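You operate a simulated robot arm through the tools that you are given. There is no shell and no other tool. Be economical: measure what you need, move in short steps, check, and stop when the job is done.

The job below is to be done with a simulated two-armed robot. You get a single attempt, and the scene is never put back.

Task
On the top of the white bench, fold the cloth rag in half, so that its two long edges meet.

The check looks at the end state, three seconds after you hand in, the way a careful person would. Anything else that was tipped, shoved, dropped, spilled or broken makes it a failure. Flat cloth is picked up by pressing the open fingertips on it (5 to 10 N) and closing them slowly along it; thin cloth reads only 2 to 8 mm in the jaws.

Robot
Two 7-joint arms with two-finger parallel grippers on one trunk, on a base that drives. Base frame: it is fixed to the floor where the robot stands at the start and does not move with it; the origin is under the middle of the robot, x ahead of it, y to its left, z up; the surface under the hand at the start is at about z = 0.85. Lengths are in m, angles in degrees, forces in N, time in s.
The left shoulder is at the start at [0.07, 0.134, 1.101], the right one opposite. With the tool pointing down near the work surface each hand reaches from about 0.2 to 0.66 m from the robot's upright axis, wherever it stands, measured 20 degrees to its own side. Places, roughly: top of the white bench [0.5, 0.1, 0.8]. Payload 1.57 kg a hand.
The TCP of each hand is the grasp point between the finger pads, 0.03 m short of the fingertips. In the tool frame z runs along the fingers and y along their closing line. The gripper opens to 0.08 m. The fingers are 0.017 m wide and 0.012 m thick; the gripper's body (0.04 by 0.082 m) begins 0.08 m behind the TCP.
Orientation is that of the tool frame in the base frame, as a unit quaternion [x, y, z, w]. With the fingers straight down and closing along the base's y, the tool's x points along the base's -x, its y along +y and its z along -z.

Tools
- The arms move only by the tool servo_tool. It takes "left_rows", "right_rows" or both (then of equal length, played together; a hand with none holds still); each is a list of rows, each a list of 3 entries, a list of its own where there are three numbers: the shift along the tool's x, y, z in m, then the turn, a rotation vector about the tool's x, y, z in degrees, then the finger opening in m, from 0 to 0.08. In form: [[[tx, ty, tz], [rx, ry, rz], claw], ...]. A call has 1 to 8 rows; each row shifts and turns the commanded pose from where the row before left it, along the tool's axes as they then stand. Rows are played at 5 a second. More than 0.05 m and 8.6 degrees between two rows, or a gripper value outside its range, and nothing of the call is played. A pose out of reach is approached as far as the arm can. The call stops where the force on the tool passes 40 N (or 10 N more than at its start, if that is more) or the arm is blocked; 0.2 s more then pass. The fingers move at their own pace (about 0.153 m/s each) and stop on an object; they squeeze with about 42 N. The grip force told is the motor's: it shows also when the fingers shut on nothing. Time passes only in rows, and 0.2 s behind the last, so rows that do not move let the fingers close. The reply holds the time, the measured pose of the TCP, the force on the tool along the base axes, the opening and the grip force, in the units named above and with some noise, with the torque about the TCP (base axes, N m) and any sound that the robot's microphone picked up, and new pictures: "show" is both (left out), scene, wrist or none (wrist: the cameras of the hands that moved).
- Cameras (640 x 400 px; columns grow to the right, rows downward): "scene" is now at [0.1256, 0.0041, 1.3068]; the picture's right is [0.05, -1.00, 0.00], its down [-0.78, -0.04, -0.62] and it looks along [0.62, 0.03, -0.78] (base axes); focal length 214 px, centre (320, 200). "left" rides on the left gripper at [0.072, 0.007, -0.122] in its tool frame; the picture's right is [-0.09, 1.00, 0.00], its down [-0.84, -0.08, -0.54] and it looks along [-0.54, -0.05, 0.84] (tool axes); focal length 238 px, centre (320, 200). "right" rides on the right gripper at [0.072, -0.007, -0.122] in its tool frame; the picture's right is [0.09, 1.00, 0.00], its down [-0.84, 0.08, -0.54] and it looks along [-0.54, 0.05, 0.84] (tool axes); focal length 238 px, centre (320, 200). There is no depth. A picture from a camera that has moved, and an enlarged one, comes with that camera's place and axes in the base frame and with its lens.
- move_column(by): slides the trunk up (or, below 0, down) by that many m; the arms and the scene camera ride with it, the base frame stays. It gives what a move gives, with no picture.
- drive_base(legs): drives the robot by 1 to 6 legs, each [ahead, left, turn to the left] in m, m and degrees, along the robot's own axes; the way and the turn of a leg run together, so that a leg with both is an arc; at most 1.5 m and 180 degrees a leg. The arms and the cameras ride along, it lands a little off, and it stops where it bumps. It gives what a move gives, and a new picture of the scene camera.
- pan_tilt(pan, tilt): turns the head with the scene camera to pan (to the left, within 86 degrees either way) and tilt (down, from -29 to 69), counted from straight ahead of the robot. It gives what a move gives, and a new picture of the scene camera.
- zoom(camera, box): a new picture of the part [left, top, right, bottom] of that camera's present view, enlarged. No time passes.
- sign_off(): hands the job in; it is judged then, once.

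Go step by step. Nothing tells you exact positions but the pictures and the camera data: compare them with the known pose of the tool, close in by small moves and look again before you grip or let go. The budget is 120 turns and 260 pictures, counting those below and the enlarged ones. Unless the task says otherwise, let go and move clear before handing in, and close with one line.

The tools are called after "Emit:" as a command line: name --argument value ..., lists and objects as JSON in quotes. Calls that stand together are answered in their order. servo_tool: Moves the arms, as the interface text tells. Its arguments: {"type":"object","properties":{"left_rows":{"type":"array"},"right_rows":{"type":"array"},"show":{"type":"string","enum":["both","scene","wrist","none"]}},"required":[]} The other tools are called the same way: move_column (by) slides the trunk up or down; drive_base (legs) drives the base; pan_tilt (pan, tilt) turns the head that bears the scene camera; zoom (camera, box) takes an enlarged picture of a part of a camera's view; sign_off () hands the job in.

At the start:

```text
t: 0.0
left_tool_pos: [0.3922, 0.3702, 1.085]
left_ee_rot: [0.0, 1.0, 0.0, -0.001]
left_ft_force: [-0.4, 0.2, -0.2]
left_ft_torque: [0.0, 0.0, 0.01]
left_gripper_width: 0.0802
left_grip_force: 0.0
right_tool_pos: [0.4281, -0.0056, 0.9938]
right_ee_rot: [0.0, 1.0, 0.001, 0.0]
right_ft_force: [-1.2, 0.1, 0.1]
right_ft_torque: [0.0, 0.0, -0.04]
right_gripper_width: 0.0799
right_grip_force: 0.0
trunk travel left (down, up): [-0.675, 0.265]
robot x, y, heading: [0.0007, 0.0004, 0.0]
head pan, tilt: [2.7, 51.6]
```

scene: 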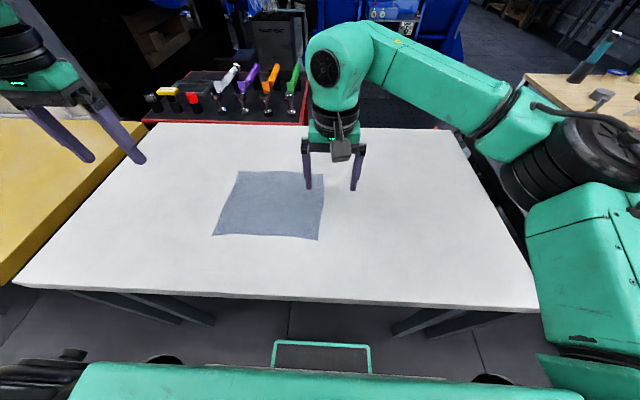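
right: 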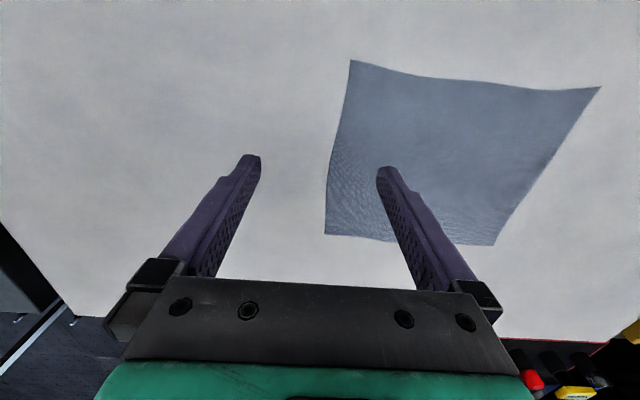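
left: 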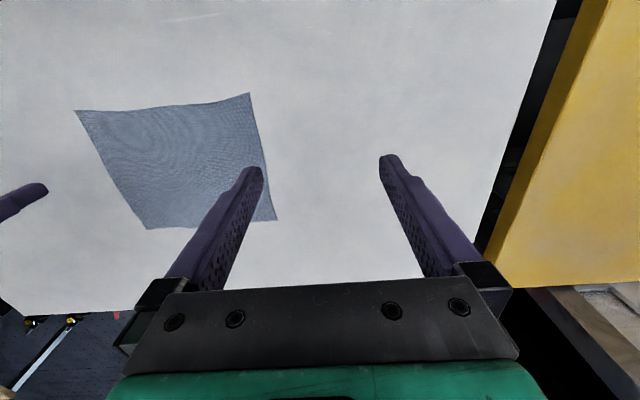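

The cloth lies with corners near x 0.37–0.59 and y 0.02–0.28, so the long edges run along y (the near and far ones). I plan to fold the near edge onto the far edge with both hands, and will enlarge the view first to measure it better.

Emit:
zoom --camera "scene" --box '[200, 150, 344, 250]'

```text
4.00 times, centred on (272, 200) of scene
camera zoom: at [0.1256, 0.0041, 1.3068], right [0.05, -1.0, 0.0], down [-0.78, -0.04, -0.62], along [0.62, 0.03, -0.78], focal length 858 px, centre (512, 200)
```

zoom: 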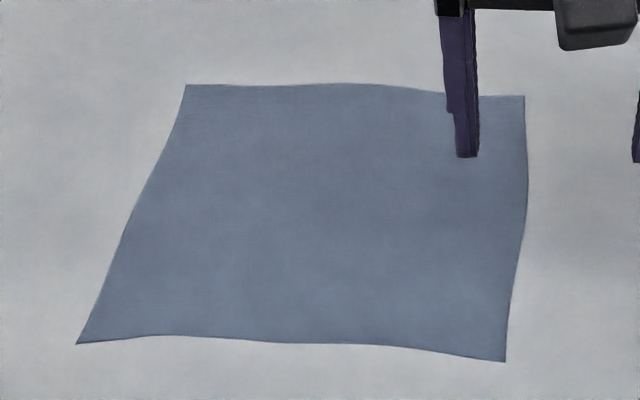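

The near edge is at x≈0.371 and the far edge at x≈0.589, with y from about 0.019 to 0.278. I'll bring both hands over the near edge, fingers part open, and stop a few cm above it to check.

Emit:
servo_tool --left_rows '[[[0.003, -0.025, 0.033], [0, 0, 0], 0.03], [[0.003, -0.025, 0.033], [0, 0, 0], 0.03], [[0.003, -0.025, 0.033], [0, 0, 0], 0.03], [[0.003, -0.025, 0.033], [0, 0, 0], 0.03], [[0.003, -0.024, 0.033], [0, 0, 0], 0.03], [[0, 0, 0], [0, 0, 0], 0.03]]' --right_rows '[[[0.01, 0.0115, 0.0148], [0, 0, 0], 0.03], [[0.01, 0.0115, 0.0148], [0, 0, 0], 0.03], [[0.01, 0.0115, 0.0148], [0, 0, 0], 0.03], [[0.01, 0.0115, 0.0148], [0, 0, 0], 0.03], [[0.01, 0.0115, 0.0148], [0, 0, 0], 0.03], [[0, 0, 0], [0, 0, 0], 0.03]]'

```text
t: 1.4
left_tool_pos: [0.3768, 0.244, 0.9181]
left_ee_rot: [0.0, 1.0, 0.0, 0.0]
left_ft_force: [0.6, 0.3, -0.8]
left_ft_torque: [0.02, 0.0, 0.0]
left_gripper_width: 0.03
left_grip_force: 0.0
right_tool_pos: [0.379, 0.0529, 0.92]
right_ee_rot: [0.001, 1.0, 0.0, 0.001]
right_ft_force: [0.7, 0.6, -0.4]
right_ft_torque: [0.01, 0.03, 0.01]
right_gripper_width: 0.0299
right_grip_force: 0.1
trunk travel left (down, up): [-0.675, 0.265]
robot x, y, heading: [0.0021, 0.0042, -0.0]
head pan, tilt: [2.7, 51.6]
camera scene: at [0.1252, 0.0042, 1.3068], right [0.05, -1.0, 0.0], down [-0.78, -0.04, -0.62], along [0.62, 0.03, -0.78], focal length 214 px, centre (320, 200)
camera right: at [0.3058, 0.0464, 1.044], right [-0.09, 1.0, 0.0], down [0.84, 0.08, 0.54], along [0.54, 0.05, -0.84], focal length 238 px, centre (320, 200)
camera left: at [0.3051, 0.2501, 1.0396], right [0.09, 1.0, 0.0], down [0.84, -0.08, 0.54], along [0.54, -0.05, -0.84], focal length 238 px, centre (320, 200)
```

scene: 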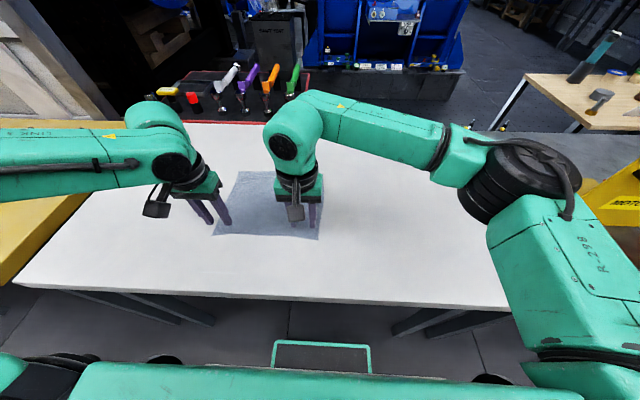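
right: 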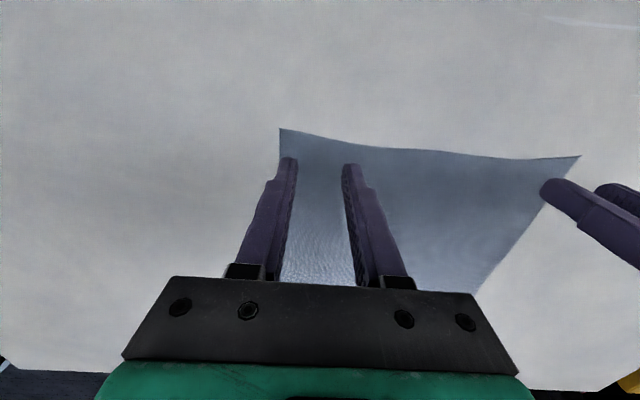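
left: 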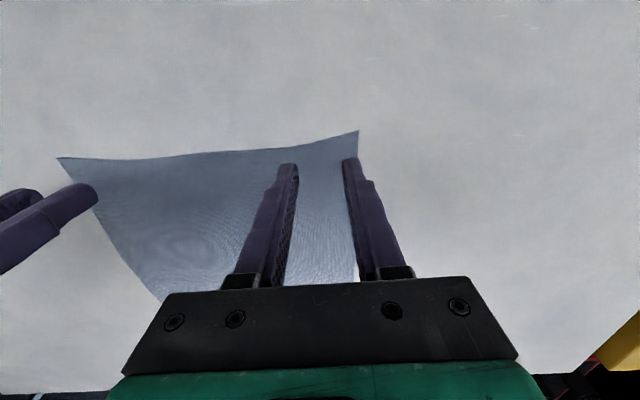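

The wrist views agree with the table at z≈0.85 and the near corners at (0.364, 0.019) and (0.364, 0.276). I'm descending close to the surface now.

Emit:
servo_tool --left_rows '[[[0, 0.001, 0.015], [0, 0, 0], 0.03], [[0, 0, 0.013], [0, 0, 0], 0.03], [[0, 0, 0.005], [0, 0, 0], 0.03], [[0, 0, 0], [0, 0, 0], 0.03]]' --right_rows '[[[0.002, 0, 0.015], [0, 0, 0], 0.03], [[0, 0, 0.015], [0, 0, 0], 0.03], [[0, 0, 0.005], [0, 0, 0], 0.03], [[0, 0, 0], [0, 0, 0], 0.03]]' --show "none"

```text
t: 2.4
left_tool_pos: [0.377, 0.2479, 0.8863]
left_ee_rot: [0.0, 1.0, 0.0, 0.0]
left_ft_force: [1.2, -1.0, 0.1]
left_ft_torque: [-0.02, -0.06, -0.02]
left_gripper_width: 0.0298
left_grip_force: 0.0
right_tool_pos: [0.3766, 0.0536, 0.8852]
right_ee_rot: [0.0, 1.0, -0.001, 0.0]
right_ft_force: [-1.1, 0.7, 0.4]
right_ft_torque: [-0.02, 0.03, -0.01]
right_gripper_width: 0.0299
right_grip_force: 0.1
trunk travel left (down, up): [-0.675, 0.265]
robot x, y, heading: [0.0017, -0.0009, -0.1]
head pan, tilt: [2.7, 51.6]
```

Emit:
servo_tool --left_rows '[[[0, 0, 0.002], [0, 0, 0], 0.03], [[0, 0, 0.002], [0, 0, 0], 0.03], [[0, 0, 0], [0, 0, 0], 0.03]]' --right_rows '[[[0, 0, 0.002], [0, 0, 0], 0.03], [[0, 0, 0.001], [0, 0, 0], 0.03], [[0, 0, 0], [0, 0, 0], 0.03]]'

```text
t: 3.2
left_tool_pos: [0.3773, 0.2462, 0.8829]
left_ee_rot: [0.0, 1.0, 0.0, 0.0]
left_ft_force: [0.4, 0.4, 0.1]
left_ft_torque: [-0.02, 0.03, 0.02]
left_gripper_width: 0.0302
left_grip_force: 0.1
right_tool_pos: [0.3773, 0.0531, 0.8817]
right_ee_rot: [-0.001, 1.0, 0.0, 0.0]
right_ft_force: [0.5, 0.4, -0.3]
right_ft_torque: [-0.02, -0.03, 0.06]
right_gripper_width: 0.0301
right_grip_force: 0.1
trunk travel left (down, up): [-0.675, 0.265]
robot x, y, heading: [0.0016, -0.0006, 0.2]
head pan, tilt: [2.7, 51.6]
camera scene: at [0.1256, 0.0041, 1.3068], right [0.05, -1.0, 0.0], down [-0.78, -0.04, -0.62], along [0.62, 0.03, -0.78], focal length 214 px, centre (320, 200)
camera right: at [0.3042, 0.0461, 1.0056], right [-0.09, 1.0, 0.0], down [0.84, 0.08, 0.54], along [0.54, 0.05, -0.84], focal length 238 px, centre (320, 200)
camera left: at [0.3049, 0.253, 1.0037], right [0.09, 1.0, 0.0], down [0.84, -0.08, 0.54], along [0.54, -0.05, -0.84], focal length 238 px, centre (320, 200)
```

scene: 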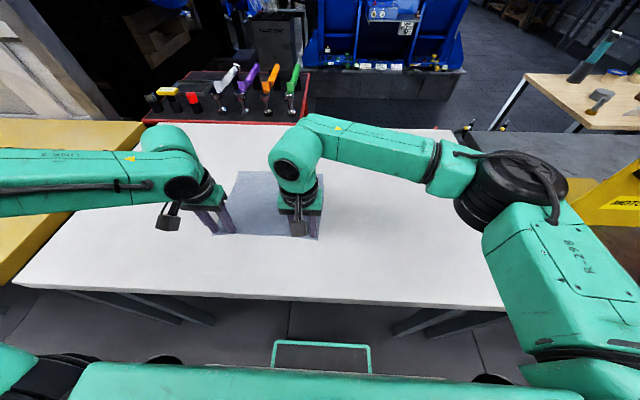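
right: 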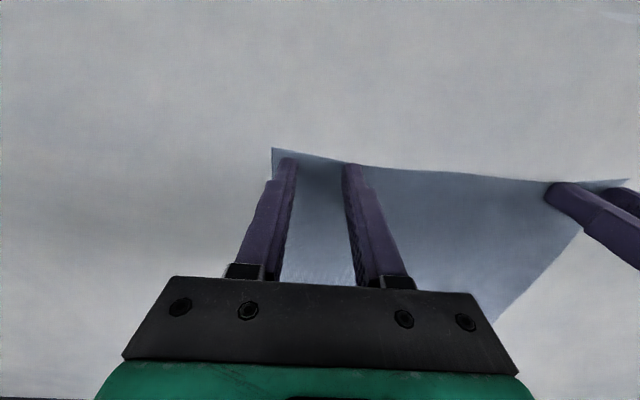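
left: 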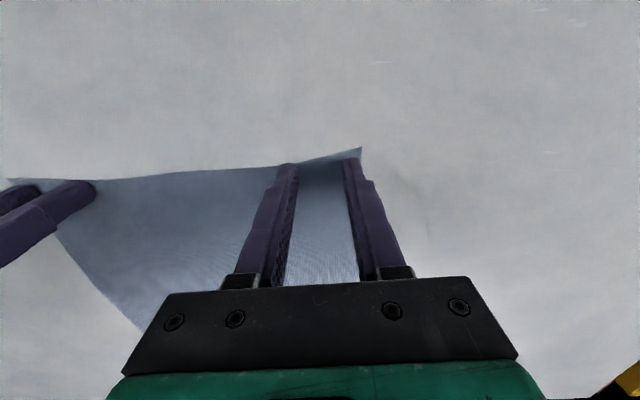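

Fingertips are just inside the near edge on both hands and not yet touching. I keep lowering in 1 mm steps.

Emit:
servo_tool --left_rows '[[[0, 0, 0.001], [0, 0, 0], 0.03], [[0, 0, 0.001], [0, 0, 0], 0.03], [[0, 0, 0.001], [0, 0, 0], 0.03], [[0, 0, 0], [0, 0, 0], 0.03]]' --right_rows '[[[0, 0, 0.001], [0, 0, 0], 0.03], [[0, 0, 0.001], [0, 0, 0], 0.03], [[0, 0, 0], [0, 0, 0], 0.03], [[0, 0, 0], [0, 0, 0], 0.03]]' --show "none"

```text
t: 4.2
left_tool_pos: [0.3762, 0.2465, 0.8806]
left_ee_rot: [0.0, 1.0, 0.0, 0.002]
left_ft_force: [0.2, 1.1, 8.9]
left_ft_torque: [0.01, -0.03, -0.01]
left_gripper_width: 0.0301
left_grip_force: 0.0
right_tool_pos: [0.376, 0.0518, 0.8813]
right_ee_rot: [0.0, 1.0, 0.001, 0.001]
right_ft_force: [2.1, 2.1, 11.2]
right_ft_torque: [-0.1, -0.06, -0.03]
right_gripper_width: 0.0298
right_grip_force: 0.1
trunk travel left (down, up): [-0.675, 0.265]
robot x, y, heading: [-0.0002, -0.0012, -0.1]
head pan, tilt: [2.7, 51.6]
```

Both hands press at roughly 9–11 N; I ease the right a touch and close slowly.

Emit:
servo_tool --left_rows '[[[0, 0, 0], [0, 0, 0], 0.027], [[0, 0, 0], [0, 0, 0], 0.023], [[0, 0, 0], [0, 0, 0], 0.019], [[0, 0, 0], [0, 0, 0], 0.015], [[0, 0, 0], [0, 0, 0], 0.011], [[0, 0, 0], [0, 0, 0], 0.007], [[0, 0, 0], [0, 0, 0], 0.003], [[0, 0, 0], [0, 0, 0], 0.0]]' --right_rows '[[[0, 0, -0.0004], [0, 0, 0], 0.027], [[0, 0, 0], [0, 0, 0], 0.023], [[0, 0, 0], [0, 0, 0], 0.019], [[0, 0, 0], [0, 0, 0], 0.015], [[0, 0, 0], [0, 0, 0], 0.011], [[0, 0, 0], [0, 0, 0], 0.007], [[0, 0, 0], [0, 0, 0], 0.003], [[0, 0, 0], [0, 0, 0], 0.0]]'

```text
t: 6.0
left_tool_pos: [0.375, 0.2472, 0.8811]
left_ee_rot: [0.0, 1.0, 0.001, 0.002]
left_ft_force: [0.4, -0.7, 14.3]
left_ft_torque: [0.01, 0.01, 0.0]
left_gripper_width: 0.0017
left_grip_force: 23.8
right_tool_pos: [0.3752, 0.0518, 0.8811]
right_ee_rot: [0.0, 1.0, 0.001, 0.001]
right_ft_force: [0.1, -0.5, 6.0]
right_ft_torque: [0.0, 0.03, 0.0]
right_gripper_width: 0.0
right_grip_force: 21.2
trunk travel left (down, up): [-0.675, 0.265]
robot x, y, heading: [0.0008, -0.0021, -0.1]
head pan, tilt: [2.7, 51.6]
camera scene: at [0.123, 0.0029, 1.3071], right [0.05, -1.0, 0.0], down [-0.78, -0.04, -0.62], along [0.62, 0.03, -0.78], focal length 214 px, centre (320, 200)
camera right: at [0.3025, 0.0449, 1.0046], right [-0.09, 1.0, 0.0], down [0.84, 0.08, 0.54], along [0.54, 0.05, -0.84], focal length 238 px, centre (320, 200)
camera left: at [0.3031, 0.2526, 1.0021], right [0.09, 1.0, 0.0], down [0.84, -0.08, 0.54], along [0.54, -0.05, -0.84], focal length 238 px, centre (320, 200)
```

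scene: 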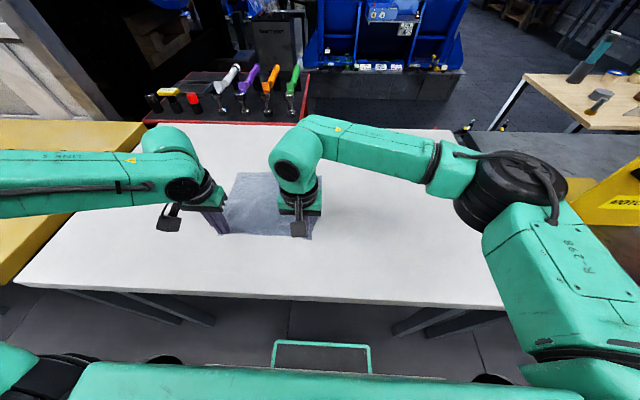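
right: 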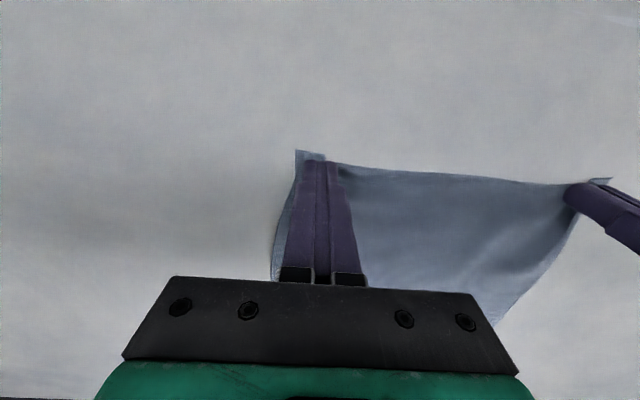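
left: 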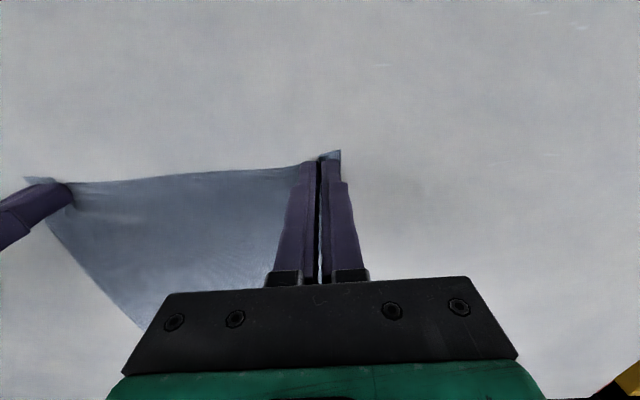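

The cloth drew inward at both hands; the left reads 1.7 mm, the right 0. I'll look closer at both.

Emit:
zoom --camera "right" --box '[240, 130, 400, 230]'

Emit:
zoom --camera "left" --box '[240, 130, 400, 230]'

```text
4.00 times, centred on (320, 180) of right
camera zoom: at [0.3025, 0.0449, 1.0046], right [-0.09, 1.0, 0.0], down [0.84, 0.08, 0.54], along [0.54, 0.05, -0.84], focal length 953 px, centre (320, 280)
```

zoom: 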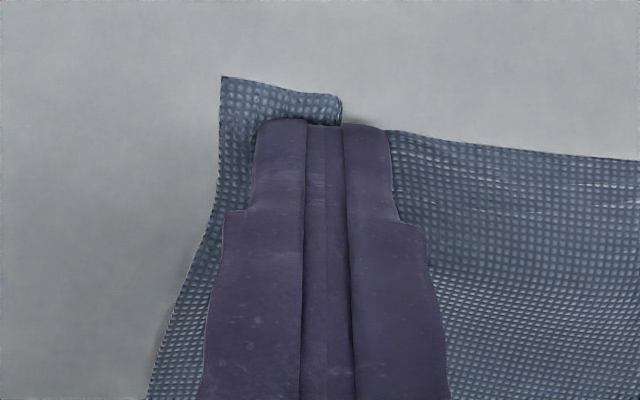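

```text
4.00 times, centred on (320, 180) of left
camera zoom: at [0.3031, 0.2526, 1.0021], right [0.09, 1.0, 0.0], down [0.84, -0.08, 0.54], along [0.54, -0.05, -0.84], focal length 953 px, centre (320, 280)
```

zoom: 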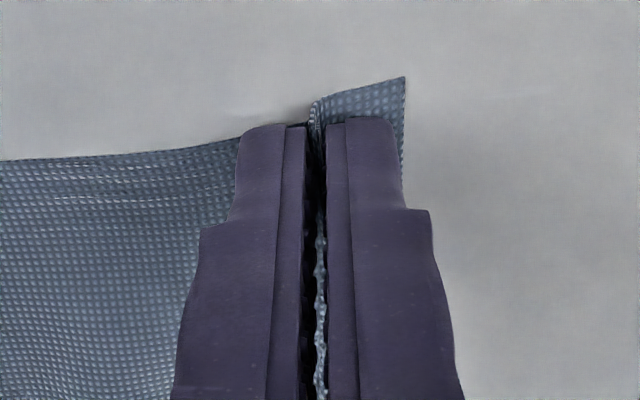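

The left hand holds a good pleat; the right fingers slid over it. I lift the right slightly, reopen and look.

Emit:
servo_tool --right_rows '[[[0, 0, -0.01], [0, 0, 0], 0.0], [[0, 0, -0.01], [0, 0, 0], 0.01], [[0, 0, 0], [0, 0, 0], 0.034], [[0, 0, 0], [0, 0, 0], 0.034]]' --show "wrist"

```text
t: 7.0
left_tool_pos: [0.3758, 0.2464, 0.8803]
left_ee_rot: [0.001, 1.0, 0.001, 0.001]
left_ft_force: [-0.3, -0.1, 17.0]
left_ft_torque: [0.06, 0.03, 0.01]
left_gripper_width: 0.002
left_grip_force: 24.0
right_tool_pos: [0.3739, 0.0517, 0.9012]
right_ee_rot: [-0.001, 1.0, 0.001, 0.001]
right_ft_force: [-0.6, 0.5, -0.7]
right_ft_torque: [-0.03, -0.01, 0.02]
right_gripper_width: 0.034
right_grip_force: 0.1
trunk travel left (down, up): [-0.675, 0.265]
robot x, y, heading: [-0.001, -0.0005, -0.1]
head pan, tilt: [2.7, 51.6]
camera right: at [0.3019, 0.0454, 1.0251], right [-0.09, 1.0, 0.0], down [0.84, 0.08, 0.54], along [0.54, 0.05, -0.84], focal length 238 px, centre (320, 200)
```

right: 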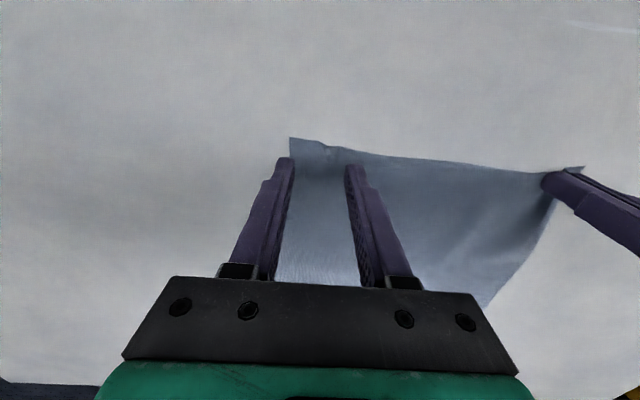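

The right corner relaxed to about (0.361, 0.028). I shift the right hand 8 mm inward and press again.

Emit:
servo_tool --right_rows '[[[0, 0.008, 0.01], [0, 0, 0], 0.034], [[0, 0, 0.008], [0, 0, 0], 0.034], [[0, 0, 0.0018], [0, 0, 0], 0.034], [[0, 0, 0], [0, 0, 0], 0.034]]' --show "wrist"

```text
t: 8.0
left_tool_pos: [0.3763, 0.246, 0.881]
left_ee_rot: [0.0, 1.0, 0.001, 0.002]
left_ft_force: [0.3, 1.6, 18.2]
left_ft_torque: [0.01, 0.03, 0.0]
left_gripper_width: 0.0017
left_grip_force: 23.6
right_tool_pos: [0.3747, 0.06, 0.8822]
right_ee_rot: [0.0, 1.0, 0.001, 0.001]
right_ft_force: [0.0, -0.2, -0.5]
right_ft_torque: [0.0, 0.0, 0.0]
right_gripper_width: 0.034
right_grip_force: 0.1
trunk travel left (down, up): [-0.675, 0.265]
robot x, y, heading: [0.0001, 0.0009, 0.0]
head pan, tilt: [2.7, 51.6]
camera right: at [0.3021, 0.053, 1.0052], right [-0.09, 1.0, 0.0], down [0.84, 0.08, 0.54], along [0.54, 0.05, -0.84], focal length 238 px, centre (320, 200)
```

right: 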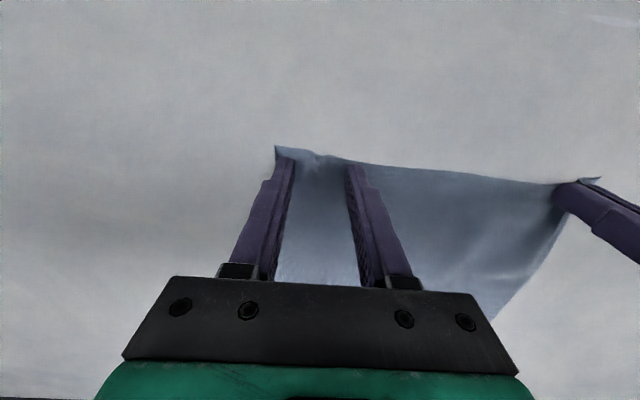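

Placement looks fine. I press the right down and ease the left a bit.

Emit:
servo_tool --right_rows '[[[0, 0, 0.001], [0, 0, 0], 0.034], [[0, 0, 0.0008], [0, 0, 0], 0.034], [[0, 0, 0], [0, 0, 0], 0.034]]' --left_rows '[[[0, 0, -0.001], [0, 0, 0], 0.0], [[0, 0, 0], [0, 0, 0], 0.0], [[0, 0, 0], [0, 0, 0], 0.0]]' --show "none"

```text
t: 8.8
left_tool_pos: [0.3755, 0.2473, 0.8813]
left_ee_rot: [0.0, 1.0, 0.0, 0.0]
left_ft_force: [-1.0, 0.1, -0.3]
left_ft_torque: [-0.03, -0.03, -0.01]
left_gripper_width: 0.002
left_grip_force: 23.3
right_tool_pos: [0.3758, 0.0602, 0.8805]
right_ee_rot: [0.001, 1.0, 0.002, 0.002]
right_ft_force: [0.9, -2.3, 24.0]
right_ft_torque: [-0.43, -0.03, 0.03]
right_gripper_width: 0.0346
right_grip_force: 0.1
trunk travel left (down, up): [-0.675, 0.265]
robot x, y, heading: [0.0012, 0.0014, 0.1]
head pan, tilt: [2.7, 51.6]
```

Emit:
servo_tool --right_rows '[[[0, 0, -0.0007], [0, 0, 0], 0.034], [[0, 0, 0], [0, 0, 0], 0.031], [[0, 0, 0], [0, 0, 0], 0.028]]' --show "none"

```text
t: 9.6
left_tool_pos: [0.3755, 0.2476, 0.8806]
left_ee_rot: [0.0, 1.0, -0.001, 0.0]
left_ft_force: [-0.5, -0.3, 0.4]
left_ft_torque: [0.03, 0.0, -0.03]
left_gripper_width: 0.0017
left_grip_force: 23.3
right_tool_pos: [0.3753, 0.0599, 0.8816]
right_ee_rot: [0.001, 1.0, 0.0, 0.001]
right_ft_force: [2.8, 2.8, 24.5]
right_ft_torque: [-0.12, -0.02, -0.01]
right_gripper_width: 0.0282
right_grip_force: 0.2
trunk travel left (down, up): [-0.675, 0.265]
robot x, y, heading: [0.0029, -0.0024, 0.1]
head pan, tilt: [2.7, 51.6]
```

Emit:
servo_tool --right_rows '[[[0, 0, -0.0008], [0, 0, 0], 0.026], [[0, 0, 0], [0, 0, 0], 0.024]]' --show "none"

```text
t: 10.2
left_tool_pos: [0.3763, 0.2467, 0.8814]
left_ee_rot: [-0.001, 1.0, 0.001, 0.0]
left_ft_force: [0.1, -1.6, 0.5]
left_ft_torque: [-0.04, 0.0, -0.04]
left_gripper_width: 0.0017
left_grip_force: 23.7
right_tool_pos: [0.3746, 0.0606, 0.8807]
right_ee_rot: [0.0, 1.0, 0.0, 0.0]
right_ft_force: [-1.7, 1.5, 14.3]
right_ft_torque: [0.03, 0.08, 0.0]
right_gripper_width: 0.0234
right_grip_force: 0.1
trunk travel left (down, up): [-0.675, 0.265]
robot x, y, heading: [0.0022, -0.0007, 0.1]
head pan, tilt: [2.7, 51.6]
```

Emit:
servo_tool --right_rows '[[[0, 0, -0.0002], [0, 0, 0], 0.021], [[0, 0, 0], [0, 0, 0], 0.018], [[0, 0, 0], [0, 0, 0], 0.015], [[0, 0, 0], [0, 0, 0], 0.012], [[0, 0, 0], [0, 0, 0], 0.009], [[0, 0, 0], [0, 0, 0], 0.006], [[0, 0, 0], [0, 0, 0], 0.003], [[0, 0, 0], [0, 0, 0], 0.0]]' --show "wrist"

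```text
t: 12.0
left_tool_pos: [0.3756, 0.2469, 0.8823]
left_ee_rot: [0.0, 1.0, 0.0, 0.0]
left_ft_force: [-0.4, -1.7, 1.3]
left_ft_torque: [0.0, 0.04, 0.01]
left_gripper_width: 0.0019
left_grip_force: 24.1
right_tool_pos: [0.3759, 0.061, 0.8805]
right_ee_rot: [0.0, 1.0, 0.0, 0.0]
right_ft_force: [0.0, 0.8, 4.3]
right_ft_torque: [0.01, 0.03, -0.03]
right_gripper_width: 0.006
right_grip_force: 26.1
trunk travel left (down, up): [-0.675, 0.265]
robot x, y, heading: [-0.0011, -0.0019, -0.0]
head pan, tilt: [2.7, 51.6]
camera right: at [0.3032, 0.0539, 1.0048], right [-0.09, 1.0, 0.0], down [0.84, 0.08, 0.54], along [0.54, 0.05, -0.84], focal length 238 px, centre (320, 200)
```

right: 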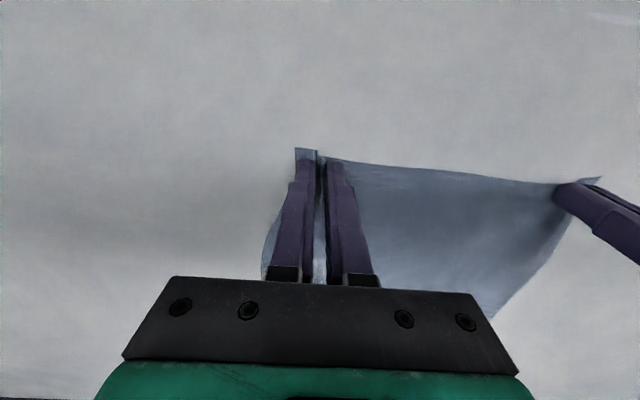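

Both hands now hold the edge (2 mm and 6 mm). I start the lift along an arc about the fold line x≈0.478, and check partway.

Emit:
servo_tool --left_rows '[[[-0.002, 0, -0.0191], [0, 0, 0], 0.0], [[-0.0058, 0, -0.0184], [0, 0, 0], 0.0], [[-0.0096, 0, -0.0169], [0, 0, 0], 0.0], [[-0.0128, 0, -0.0149], [0, 0, 0], 0.0]]' --right_rows '[[[-0.002, 0, -0.0191], [0, 0, 0], 0.0], [[-0.0058, 0, -0.0184], [0, 0, 0], 0.0], [[-0.0096, 0, -0.0169], [0, 0, 0], 0.0], [[-0.0128, 0, -0.0149], [0, 0, 0], 0.0]]'

```text
t: 13.0
left_tool_pos: [0.4084, 0.247, 0.9504]
left_ee_rot: [0.0, 1.0, 0.0, 0.0]
left_ft_force: [-0.1, -0.6, 0.1]
left_ft_torque: [0.02, 0.0, 0.03]
left_gripper_width: 0.0015
left_grip_force: 24.1
right_tool_pos: [0.407, 0.0592, 0.9508]
right_ee_rot: [0.0, 1.0, 0.0, 0.0]
right_ft_force: [0.5, -0.1, -0.4]
right_ft_torque: [0.02, 0.01, -0.01]
right_gripper_width: 0.0056
right_grip_force: 25.5
trunk travel left (down, up): [-0.675, 0.265]
robot x, y, heading: [-0.0001, -0.0004, -0.0]
head pan, tilt: [2.7, 51.6]
camera scene: at [0.1261, 0.0038, 1.3067], right [0.05, -1.0, 0.0], down [-0.78, -0.04, -0.62], along [0.62, 0.03, -0.78], focal length 214 px, centre (320, 200)
camera right: at [0.3341, 0.0537, 1.0748], right [-0.09, 1.0, 0.0], down [0.84, 0.08, 0.54], along [0.54, 0.05, -0.84], focal length 238 px, centre (320, 200)
camera left: at [0.3361, 0.2533, 1.0721], right [0.09, 1.0, 0.0], down [0.84, -0.08, 0.54], along [0.54, -0.05, -0.84], focal length 238 px, centre (320, 200)
```

scene: 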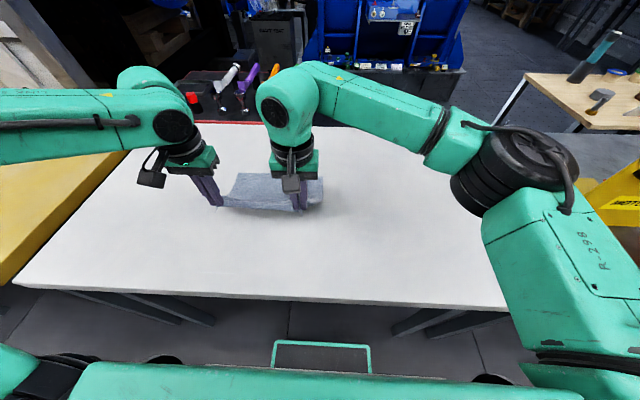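
right: 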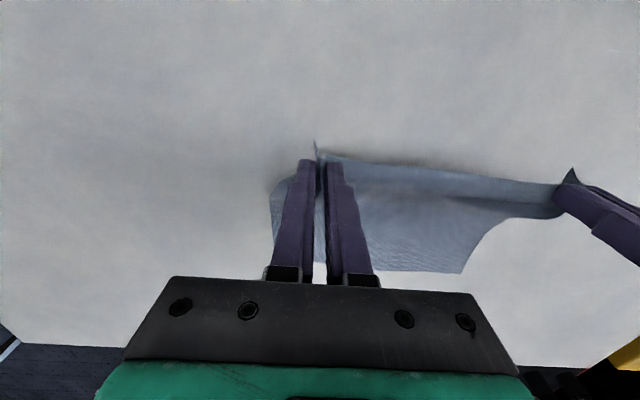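
left: 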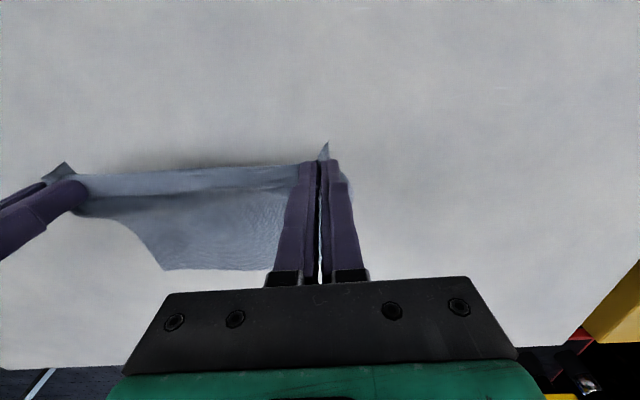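

Both corners are lifting and the rest is lying still. I continue over the top of the arc.

Emit:
servo_tool --left_rows '[[[-0.0156, 0, -0.0123], [0, 0, 0], 0.0], [[-0.0178, 0, -0.0089], [0, 0, 0], 0.0], [[-0.0193, 0, -0.0056], [0, 0, 0], 0.0], [[-0.0201, 0, -0.0019], [0, 0, 0], 0.0], [[-0.0201, 0, 0.0019], [0, 0, 0], 0.0], [[-0.0193, 0, 0.0056], [0, 0, 0], 0.0], [[-0.0178, 0, 0.0089], [0, 0, 0], 0.0]]' --right_rows '[[[-0.0156, 0, -0.0123], [0, 0, 0], 0.0], [[-0.0178, 0, -0.0089], [0, 0, 0], 0.0], [[-0.0193, 0, -0.0056], [0, 0, 0], 0.0], [[-0.0201, 0, -0.0019], [0, 0, 0], 0.0], [[-0.0201, 0, 0.0019], [0, 0, 0], 0.0], [[-0.0193, 0, 0.0056], [0, 0, 0], 0.0], [[-0.0178, 0, 0.0089], [0, 0, 0], 0.0]]'

```text
t: 14.6
left_tool_pos: [0.5377, 0.2477, 0.9611]
left_ee_rot: [0.001, 1.0, -0.001, -0.001]
left_ft_force: [-0.1, 0.7, 0.3]
left_ft_torque: [-0.04, 0.03, -0.01]
left_gripper_width: 0.0016
left_grip_force: 23.6
right_tool_pos: [0.5374, 0.0626, 0.961]
right_ee_rot: [-0.002, 1.0, -0.001, 0.0]
right_ft_force: [0.6, 0.1, 0.0]
right_ft_torque: [-0.02, 0.01, 0.02]
right_gripper_width: 0.0058
right_grip_force: 25.4
trunk travel left (down, up): [-0.675, 0.265]
robot x, y, heading: [0.0049, -0.0021, -0.0]
head pan, tilt: [2.7, 51.6]
camera scene: at [0.1266, 0.006, 1.3067], right [0.05, -1.0, 0.0], down [-0.78, -0.04, -0.62], along [0.62, 0.03, -0.78], focal length 214 px, centre (320, 200)
camera right: at [0.4644, 0.0555, 1.0853], right [-0.1, 1.0, 0.0], down [0.84, 0.08, 0.54], along [0.54, 0.05, -0.84], focal length 238 px, centre (320, 200)
camera left: at [0.4664, 0.2542, 1.0827], right [0.09, 1.0, 0.0], down [0.84, -0.08, 0.54], along [0.54, -0.05, -0.84], focal length 238 px, centre (320, 200)
```

scene: 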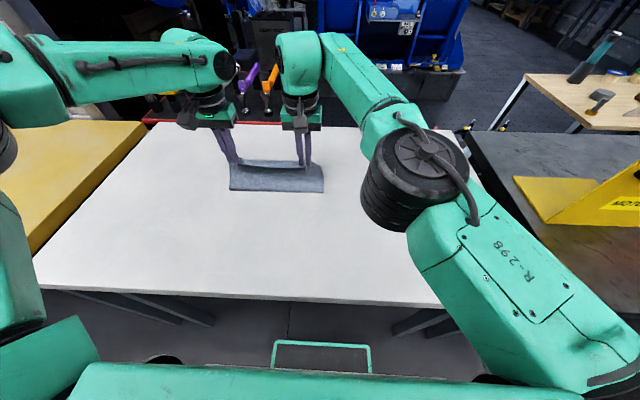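
right: 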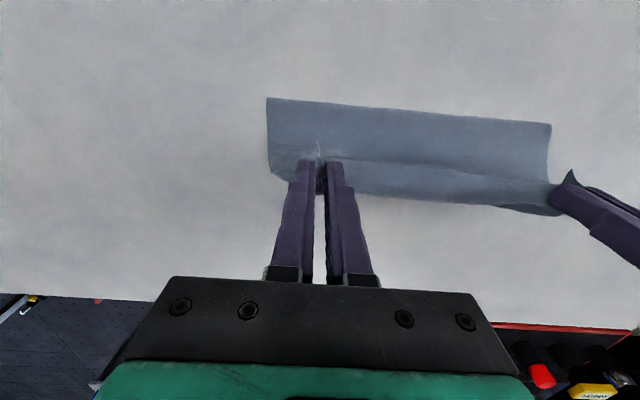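
left: 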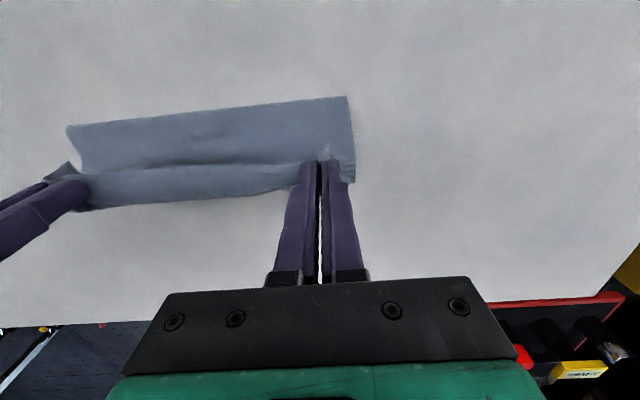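

The cloth is nicely bent over and hangs from the fingers. I look closely at how the pinched strip lies before laying it down.

Emit:
zoom --camera "right" --box '[240, 80, 400, 230]'

Emit:
zoom --camera "left" --box '[40, 80, 200, 230]'

```text
2.67 times, centred on (320, 155) of right
camera zoom: at [0.4644, 0.0555, 1.0853], right [-0.1, 1.0, 0.0], down [0.84, 0.08, 0.54], along [0.54, 0.05, -0.84], focal length 636 px, centre (320, 320)
```

zoom: 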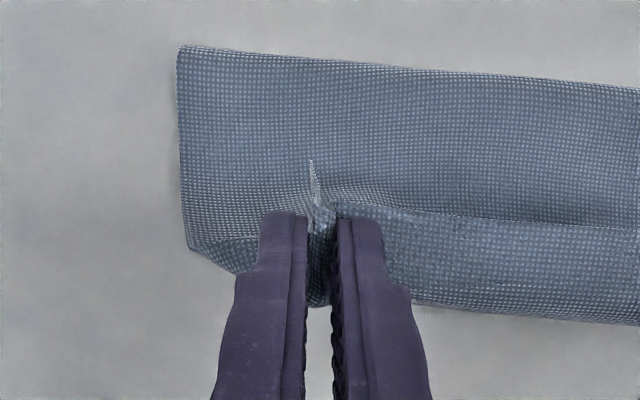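

```text
2.67 times, centred on (120, 155) of left
camera zoom: at [0.4664, 0.2542, 1.0827], right [0.09, 1.0, 0.0], down [0.84, -0.08, 0.54], along [0.54, -0.05, -0.84], focal length 636 px, centre (853, 320)
```

zoom: 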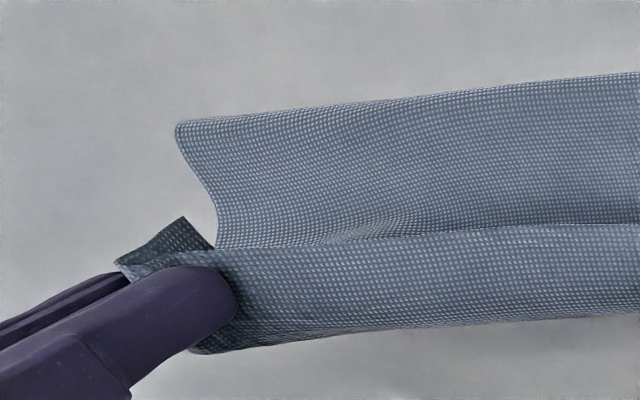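

The pinched strip is hemmed back (its edge points toward −x), so it needs to spring open on release. I move low over the far edge, then let go just above the table so it can unroll.

Emit:
servo_tool --left_rows '[[[-0.013, 0, 0.015], [0, 0, 0], 0.0], [[-0.01, 0, 0.018], [0, 0, 0], 0.0], [[-0.006, 0, 0.018], [0, 0, 0], 0.0], [[0, 0, 0], [0, 0, 0], 0.0]]' --right_rows '[[[-0.013, 0, 0.015], [0, 0, 0], 0.0], [[-0.01, 0, 0.018], [0, 0, 0], 0.0], [[-0.006, 0, 0.018], [0, 0, 0], 0.0], [[0, 0, 0], [0, 0, 0], 0.0]]'

```text
t: 15.6
left_tool_pos: [0.5635, 0.2466, 0.9129]
left_ee_rot: [0.001, 1.0, 0.0, 0.001]
left_ft_force: [0.3, -3.2, 1.6]
left_ft_torque: [-0.14, -0.02, -0.02]
left_gripper_width: 0.0018
left_grip_force: 23.5
right_tool_pos: [0.5388, 0.0619, 0.9462]
right_ee_rot: [0.0, 1.0, 0.001, 0.002]
right_ft_force: [0.0, 3.4, -1.1]
right_ft_torque: [0.14, -0.02, 0.04]
right_gripper_width: 0.0059
right_grip_force: 26.1
right hand out of reach, approached as far as the arm can: row 1, 2, 3
trunk travel left (down, up): [-0.675, 0.265]
robot x, y, heading: [-0.0015, 0.0002, -0.0]
head pan, tilt: [2.7, 51.6]
camera scene: at [0.1258, 0.004, 1.3067], right [0.05, -1.0, 0.0], down [-0.78, -0.04, -0.62], along [0.62, 0.03, -0.78], focal length 214 px, centre (320, 200)
camera right: at [0.4657, 0.0553, 1.0699], right [-0.09, 1.0, 0.0], down [0.83, 0.08, 0.54], along [0.54, 0.05, -0.84], focal length 238 px, centre (320, 200)
camera left: at [0.4914, 0.2534, 1.0329], right [0.09, 1.0, 0.0], down [0.84, -0.08, 0.54], along [0.54, -0.05, -0.84], focal length 238 px, centre (320, 200)
```

scene: 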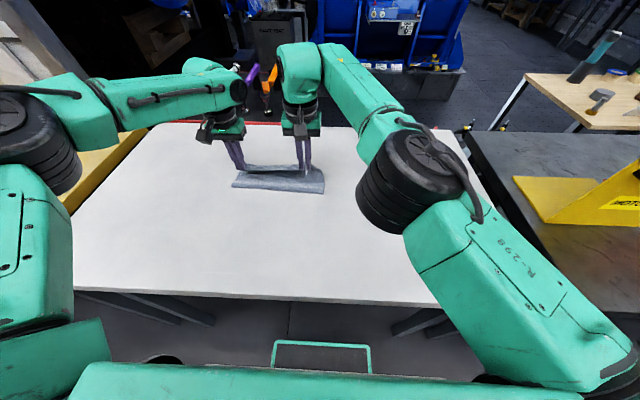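
right: 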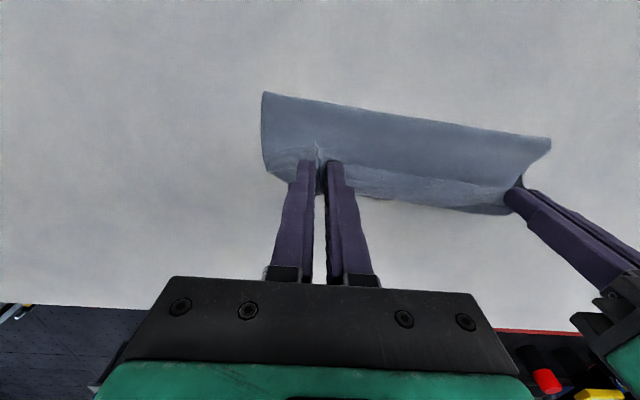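
left: 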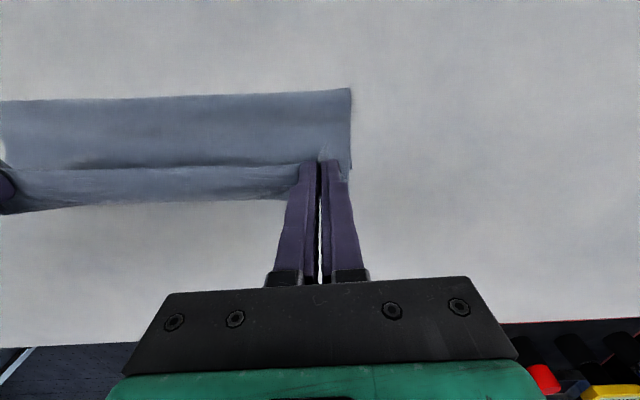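

The right hand is at its reach limit here, so I'll back out: reverse the arc, lay the cloth down as it was, then re-station the base and take a smaller bite at the edge.

Emit:
servo_tool --left_rows '[[[0.006, 0, -0.018], [0, 0, 0], 0.0], [[0.01, 0, -0.018], [0, 0, 0], 0.0], [[0.013, 0, -0.015], [0, 0, 0], 0.0], [[0, 0, 0], [0, 0, 0], 0.0]]' --right_rows '[[[0.006, 0, -0.018], [0, 0, 0], 0.0], [[0.01, 0, -0.018], [0, 0, 0], 0.0], [[0.013, 0, -0.015], [0, 0, 0], 0.0], [[0, 0, 0], [0, 0, 0], 0.0]]' --show "none"

```text
t: 16.6
left_tool_pos: [0.5368, 0.2472, 0.9611]
left_ee_rot: [0.001, 1.0, 0.0, -0.001]
left_ft_force: [-0.4, -6.0, 1.4]
left_ft_torque: [-0.22, 0.03, -0.04]
left_gripper_width: 0.0019
left_grip_force: 23.6
right_tool_pos: [0.5093, 0.0612, 0.9969]
right_ee_rot: [-0.001, 1.0, 0.0, 0.0]
right_ft_force: [1.8, 6.2, -1.2]
right_ft_torque: [0.19, -0.02, 0.0]
right_gripper_width: 0.006
right_grip_force: 26.0
trunk travel left (down, up): [-0.675, 0.265]
robot x, y, heading: [-0.0041, 0.0008, -0.1]
head pan, tilt: [2.7, 51.6]
```

Emit:
servo_tool --left_rows '[[[0.0178, 0, -0.0089], [0, 0, 0], 0.0], [[0.0193, 0, -0.0056], [0, 0, 0], 0.0], [[0.0201, 0, -0.0019], [0, 0, 0], 0.0], [[0.0201, 0, 0.0019], [0, 0, 0], 0.0], [[0.0193, 0, 0.0056], [0, 0, 0], 0.0], [[0.0178, 0, 0.0089], [0, 0, 0], 0.0], [[0.0156, 0, 0.0123], [0, 0, 0], 0.0]]' --right_rows '[[[0.01, 0, 0.006], [0, 0, 0], 0.0], [[0.01, 0, 0.006], [0, 0, 0], 0.0], [[0.01, 0, 0.006], [0, 0, 0], 0.0], [[0.0201, 0, 0.0019], [0, 0, 0], 0.0], [[0.0193, 0, 0.0056], [0, 0, 0], 0.0], [[0.0178, 0, 0.0089], [0, 0, 0], 0.0], [[0.0156, 0, 0.0123], [0, 0, 0], 0.0]]' --show "none"

Emit:
servo_tool --left_rows '[[[0.0128, 0, 0.0149], [0, 0, 0], 0.0], [[0.0096, 0, 0.0169], [0, 0, 0], 0.0], [[0.0058, 0, 0.0184], [0, 0, 0], 0.0], [[0.002, 0, 0.0165], [0, 0, 0], 0.0], [[0, 0, 0], [0, 0, 0], 0.0]]' --right_rows '[[[0.0128, 0, 0.0149], [0, 0, 0], 0.0], [[0.0096, 0, 0.0169], [0, 0, 0], 0.0], [[0.0058, 0, 0.0184], [0, 0, 0], 0.0], [[0.002, 0, 0.0165], [0, 0, 0], 0.0], [[0, 0, 0], [0, 0, 0], 0.0]]'

```text
t: 18.2
left_tool_pos: [0.4065, 0.2481, 0.9496]
left_ee_rot: [0.0, 1.0, 0.0, 0.0]
left_ft_force: [-0.7, -0.1, -0.2]
left_ft_torque: [0.0, -0.01, -0.02]
left_gripper_width: 0.0018
left_grip_force: 23.9
right_tool_pos: [0.4057, 0.0619, 0.9494]
right_ee_rot: [0.0, 1.0, 0.0, 0.001]
right_ft_force: [-1.1, -1.1, 0.2]
right_ft_torque: [0.02, -0.03, -0.01]
right_gripper_width: 0.0059
right_grip_force: 25.8
trunk travel left (down, up): [-0.675, 0.265]
robot x, y, heading: [-0.0024, -0.0027, -0.1]
head pan, tilt: [2.7, 51.6]
```

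```text
t: 19.4
left_tool_pos: [0.3771, 0.2489, 0.8822]
left_ee_rot: [0.0, 1.0, 0.0, 0.0]
left_ft_force: [-0.2, -0.6, 0.3]
left_ft_torque: [0.0, 0.01, -0.02]
left_gripper_width: 0.0019
left_grip_force: 23.3
right_tool_pos: [0.3758, 0.0625, 0.8839]
right_ee_rot: [-0.001, 1.0, 0.001, 0.0]
right_ft_force: [0.0, -0.8, -0.1]
right_ft_torque: [0.01, -0.01, -0.01]
right_gripper_width: 0.0058
right_grip_force: 25.3
trunk travel left (down, up): [-0.675, 0.265]
robot x, y, heading: [-0.0024, -0.0014, 0.0]
head pan, tilt: [2.7, 51.6]
camera scene: at [0.1254, 0.004, 1.3068], right [0.05, -1.0, 0.0], down [-0.78, -0.04, -0.62], along [0.62, 0.03, -0.78], focal length 214 px, centre (320, 200)
camera right: at [0.303, 0.0552, 1.0068], right [-0.09, 1.0, 0.0], down [0.84, 0.08, 0.54], along [0.54, 0.05, -0.84], focal length 238 px, centre (320, 200)
camera left: at [0.3052, 0.2556, 1.0031], right [0.09, 1.0, 0.0], down [0.84, -0.08, 0.54], along [0.54, -0.05, -0.84], focal length 238 px, centre (320, 200)
```

scene: 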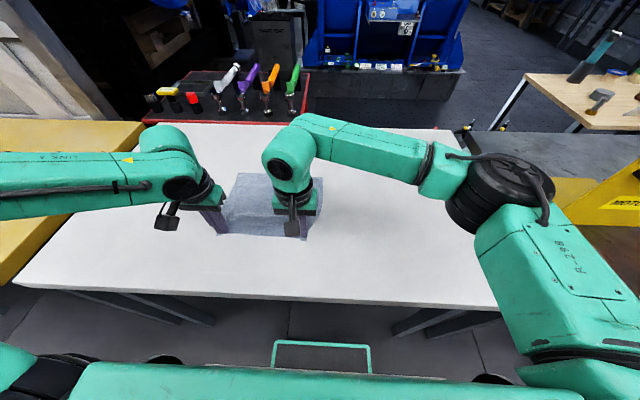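
right: 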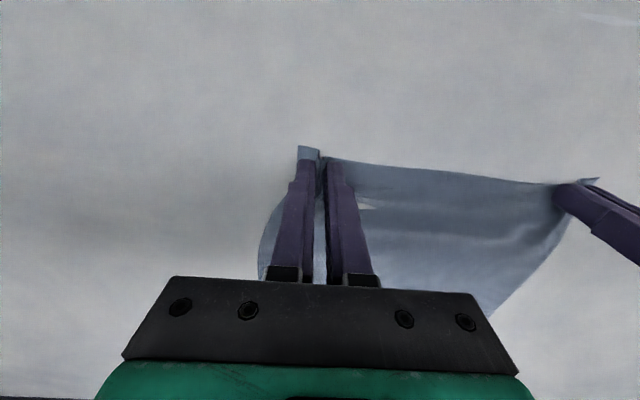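
left: 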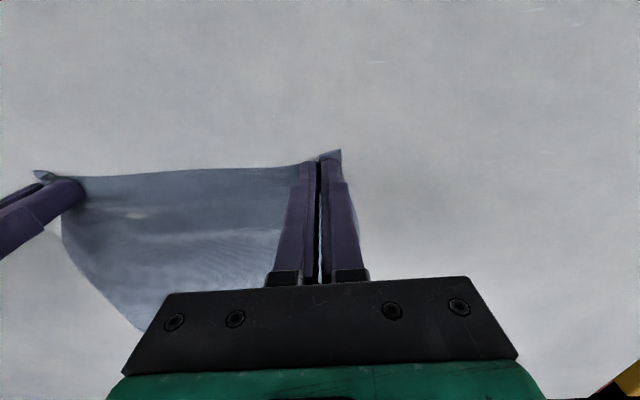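

The cloth is back in place. I release with the fingers opening wide to spread the pleats, then lift clear and inspect.

Emit:
servo_tool --left_rows '[[[0, 0, 0], [0, 0, 0], 0.006], [[0, 0, 0], [0, 0, 0], 0.015], [[0, 0, 0], [0, 0, 0], 0.025], [[0, 0, -0.02], [0, 0, 0], 0.035], [[0, 0, -0.05], [0, 0, 0], 0.035], [[0.0, 0.03, -0.04], [0, 0, 0], 0.035], [[0.02, 0.04, -0.02], [0, 0, 0], 0.035], [[0.02, 0.04, 0], [0, 0, 0], 0.035]]' --right_rows '[[[0, 0, 0], [0, 0, 0], 0.01], [[0, 0, 0], [0, 0, 0], 0.018], [[0, 0, 0], [0, 0, 0], 0.025], [[0, 0, -0.02], [0, 0, 0], 0.035], [[0, 0, -0.05], [0, 0, 0], 0.035], [[0.0, -0.03, -0.04], [0, 0, 0], 0.035], [[0.02, -0.04, -0.02], [0, 0, 0], 0.035], [[0.02, -0.04, 0], [0, 0, 0], 0.035]]' --show "scene"

Emit:
pan_tilt --pan 40 --tilt 69

Emit:
pan_tilt --pan 0 --tilt 69

```text
t: 21.2
left_tool_pos: [0.335, 0.3569, 1.0141]
left_ee_rot: [0.002, 1.0, 0.0, -0.002]
left_ft_force: [-0.1, -1.0, -0.1]
left_ft_torque: [-0.03, -0.01, 0.0]
left_gripper_width: 0.0351
left_grip_force: 0.1
right_tool_pos: [0.3378, -0.0497, 1.0138]
right_ee_rot: [0.0, 1.0, 0.001, 0.001]
right_ft_force: [-0.4, -1.1, 0.6]
right_ft_torque: [0.02, 0.0, 0.04]
right_gripper_width: 0.035
right_grip_force: 0.0
trunk travel left (down, up): [-0.675, 0.265]
robot x, y, heading: [-0.0046, 0.002, -0.4]
head pan, tilt: [2.7, 51.6]
camera scene: at [0.1242, 0.0033, 1.307], right [0.05, -1.0, 0.0], down [-0.78, -0.04, -0.62], along [0.62, 0.03, -0.78], focal length 214 px, centre (320, 200)
```

scene: 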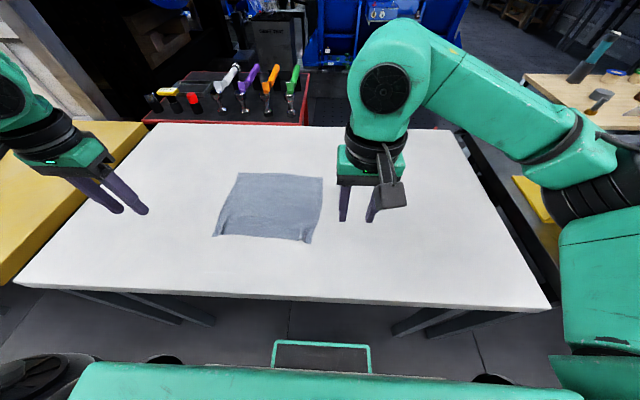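

```text
t: 22.2
left_tool_pos: [0.3366, 0.3577, 1.0142]
left_ee_rot: [0.0, 1.0, 0.0, -0.001]
left_ft_force: [1.0, 0.2, -0.5]
left_ft_torque: [0.04, 0.01, -0.04]
left_gripper_width: 0.0349
left_grip_force: 0.1
right_tool_pos: [0.3397, -0.0489, 1.0139]
right_ee_rot: [0.001, 1.0, 0.0, 0.001]
right_ft_force: [0.5, -0.6, -0.5]
right_ft_torque: [0.01, -0.01, 0.0]
right_gripper_width: 0.0352
right_grip_force: 0.1
trunk travel left (down, up): [-0.675, 0.265]
robot x, y, heading: [0.0042, -0.0013, -0.1]
head pan, tilt: [40.0, 68.8]
camera scene: at [0.093, 0.0365, 1.2869], right [0.64, -0.77, 0.0], down [-0.71, -0.6, -0.36], along [0.28, 0.23, -0.93], focal length 214 px, centre (320, 200)
```

scene: 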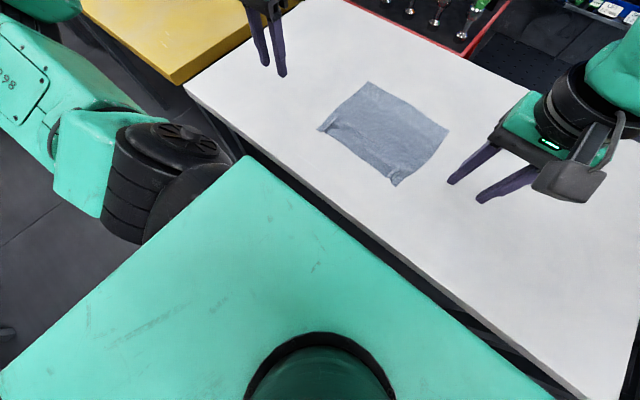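

```text
t: 23.3
left_tool_pos: [0.3369, 0.3569, 1.0135]
left_ee_rot: [0.0, 1.0, 0.0, -0.001]
left_ft_force: [1.0, 0.0, 0.1]
left_ft_torque: [-0.05, -0.02, -0.01]
left_gripper_width: 0.0353
left_grip_force: 0.1
right_tool_pos: [0.3395, -0.0482, 1.0132]
right_ee_rot: [0.0, 1.0, -0.001, 0.0]
right_ft_force: [0.1, 0.7, 0.3]
right_ft_torque: [0.0, 0.0, 0.01]
right_gripper_width: 0.0352
right_grip_force: 0.1
trunk travel left (down, up): [-0.675, 0.265]
robot x, y, heading: [-0.0014, 0.0019, 0.0]
head pan, tilt: [0.0, 68.8]
camera scene: at [0.1061, 0.0007, 1.2869], right [0.0, -1.0, 0.0], down [-0.93, 0.0, -0.36], along [0.36, 0.0, -0.93], focal length 214 px, centre (320, 200)
```

scene: 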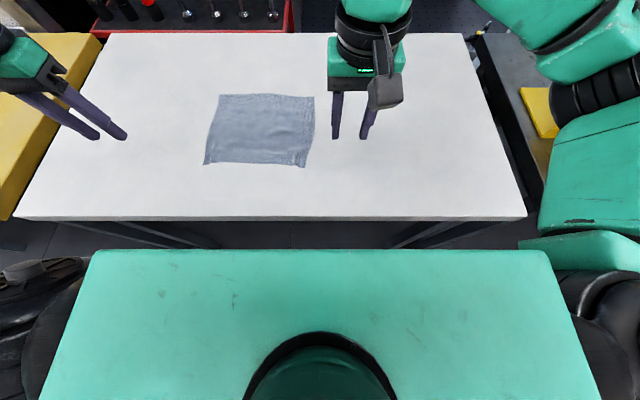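

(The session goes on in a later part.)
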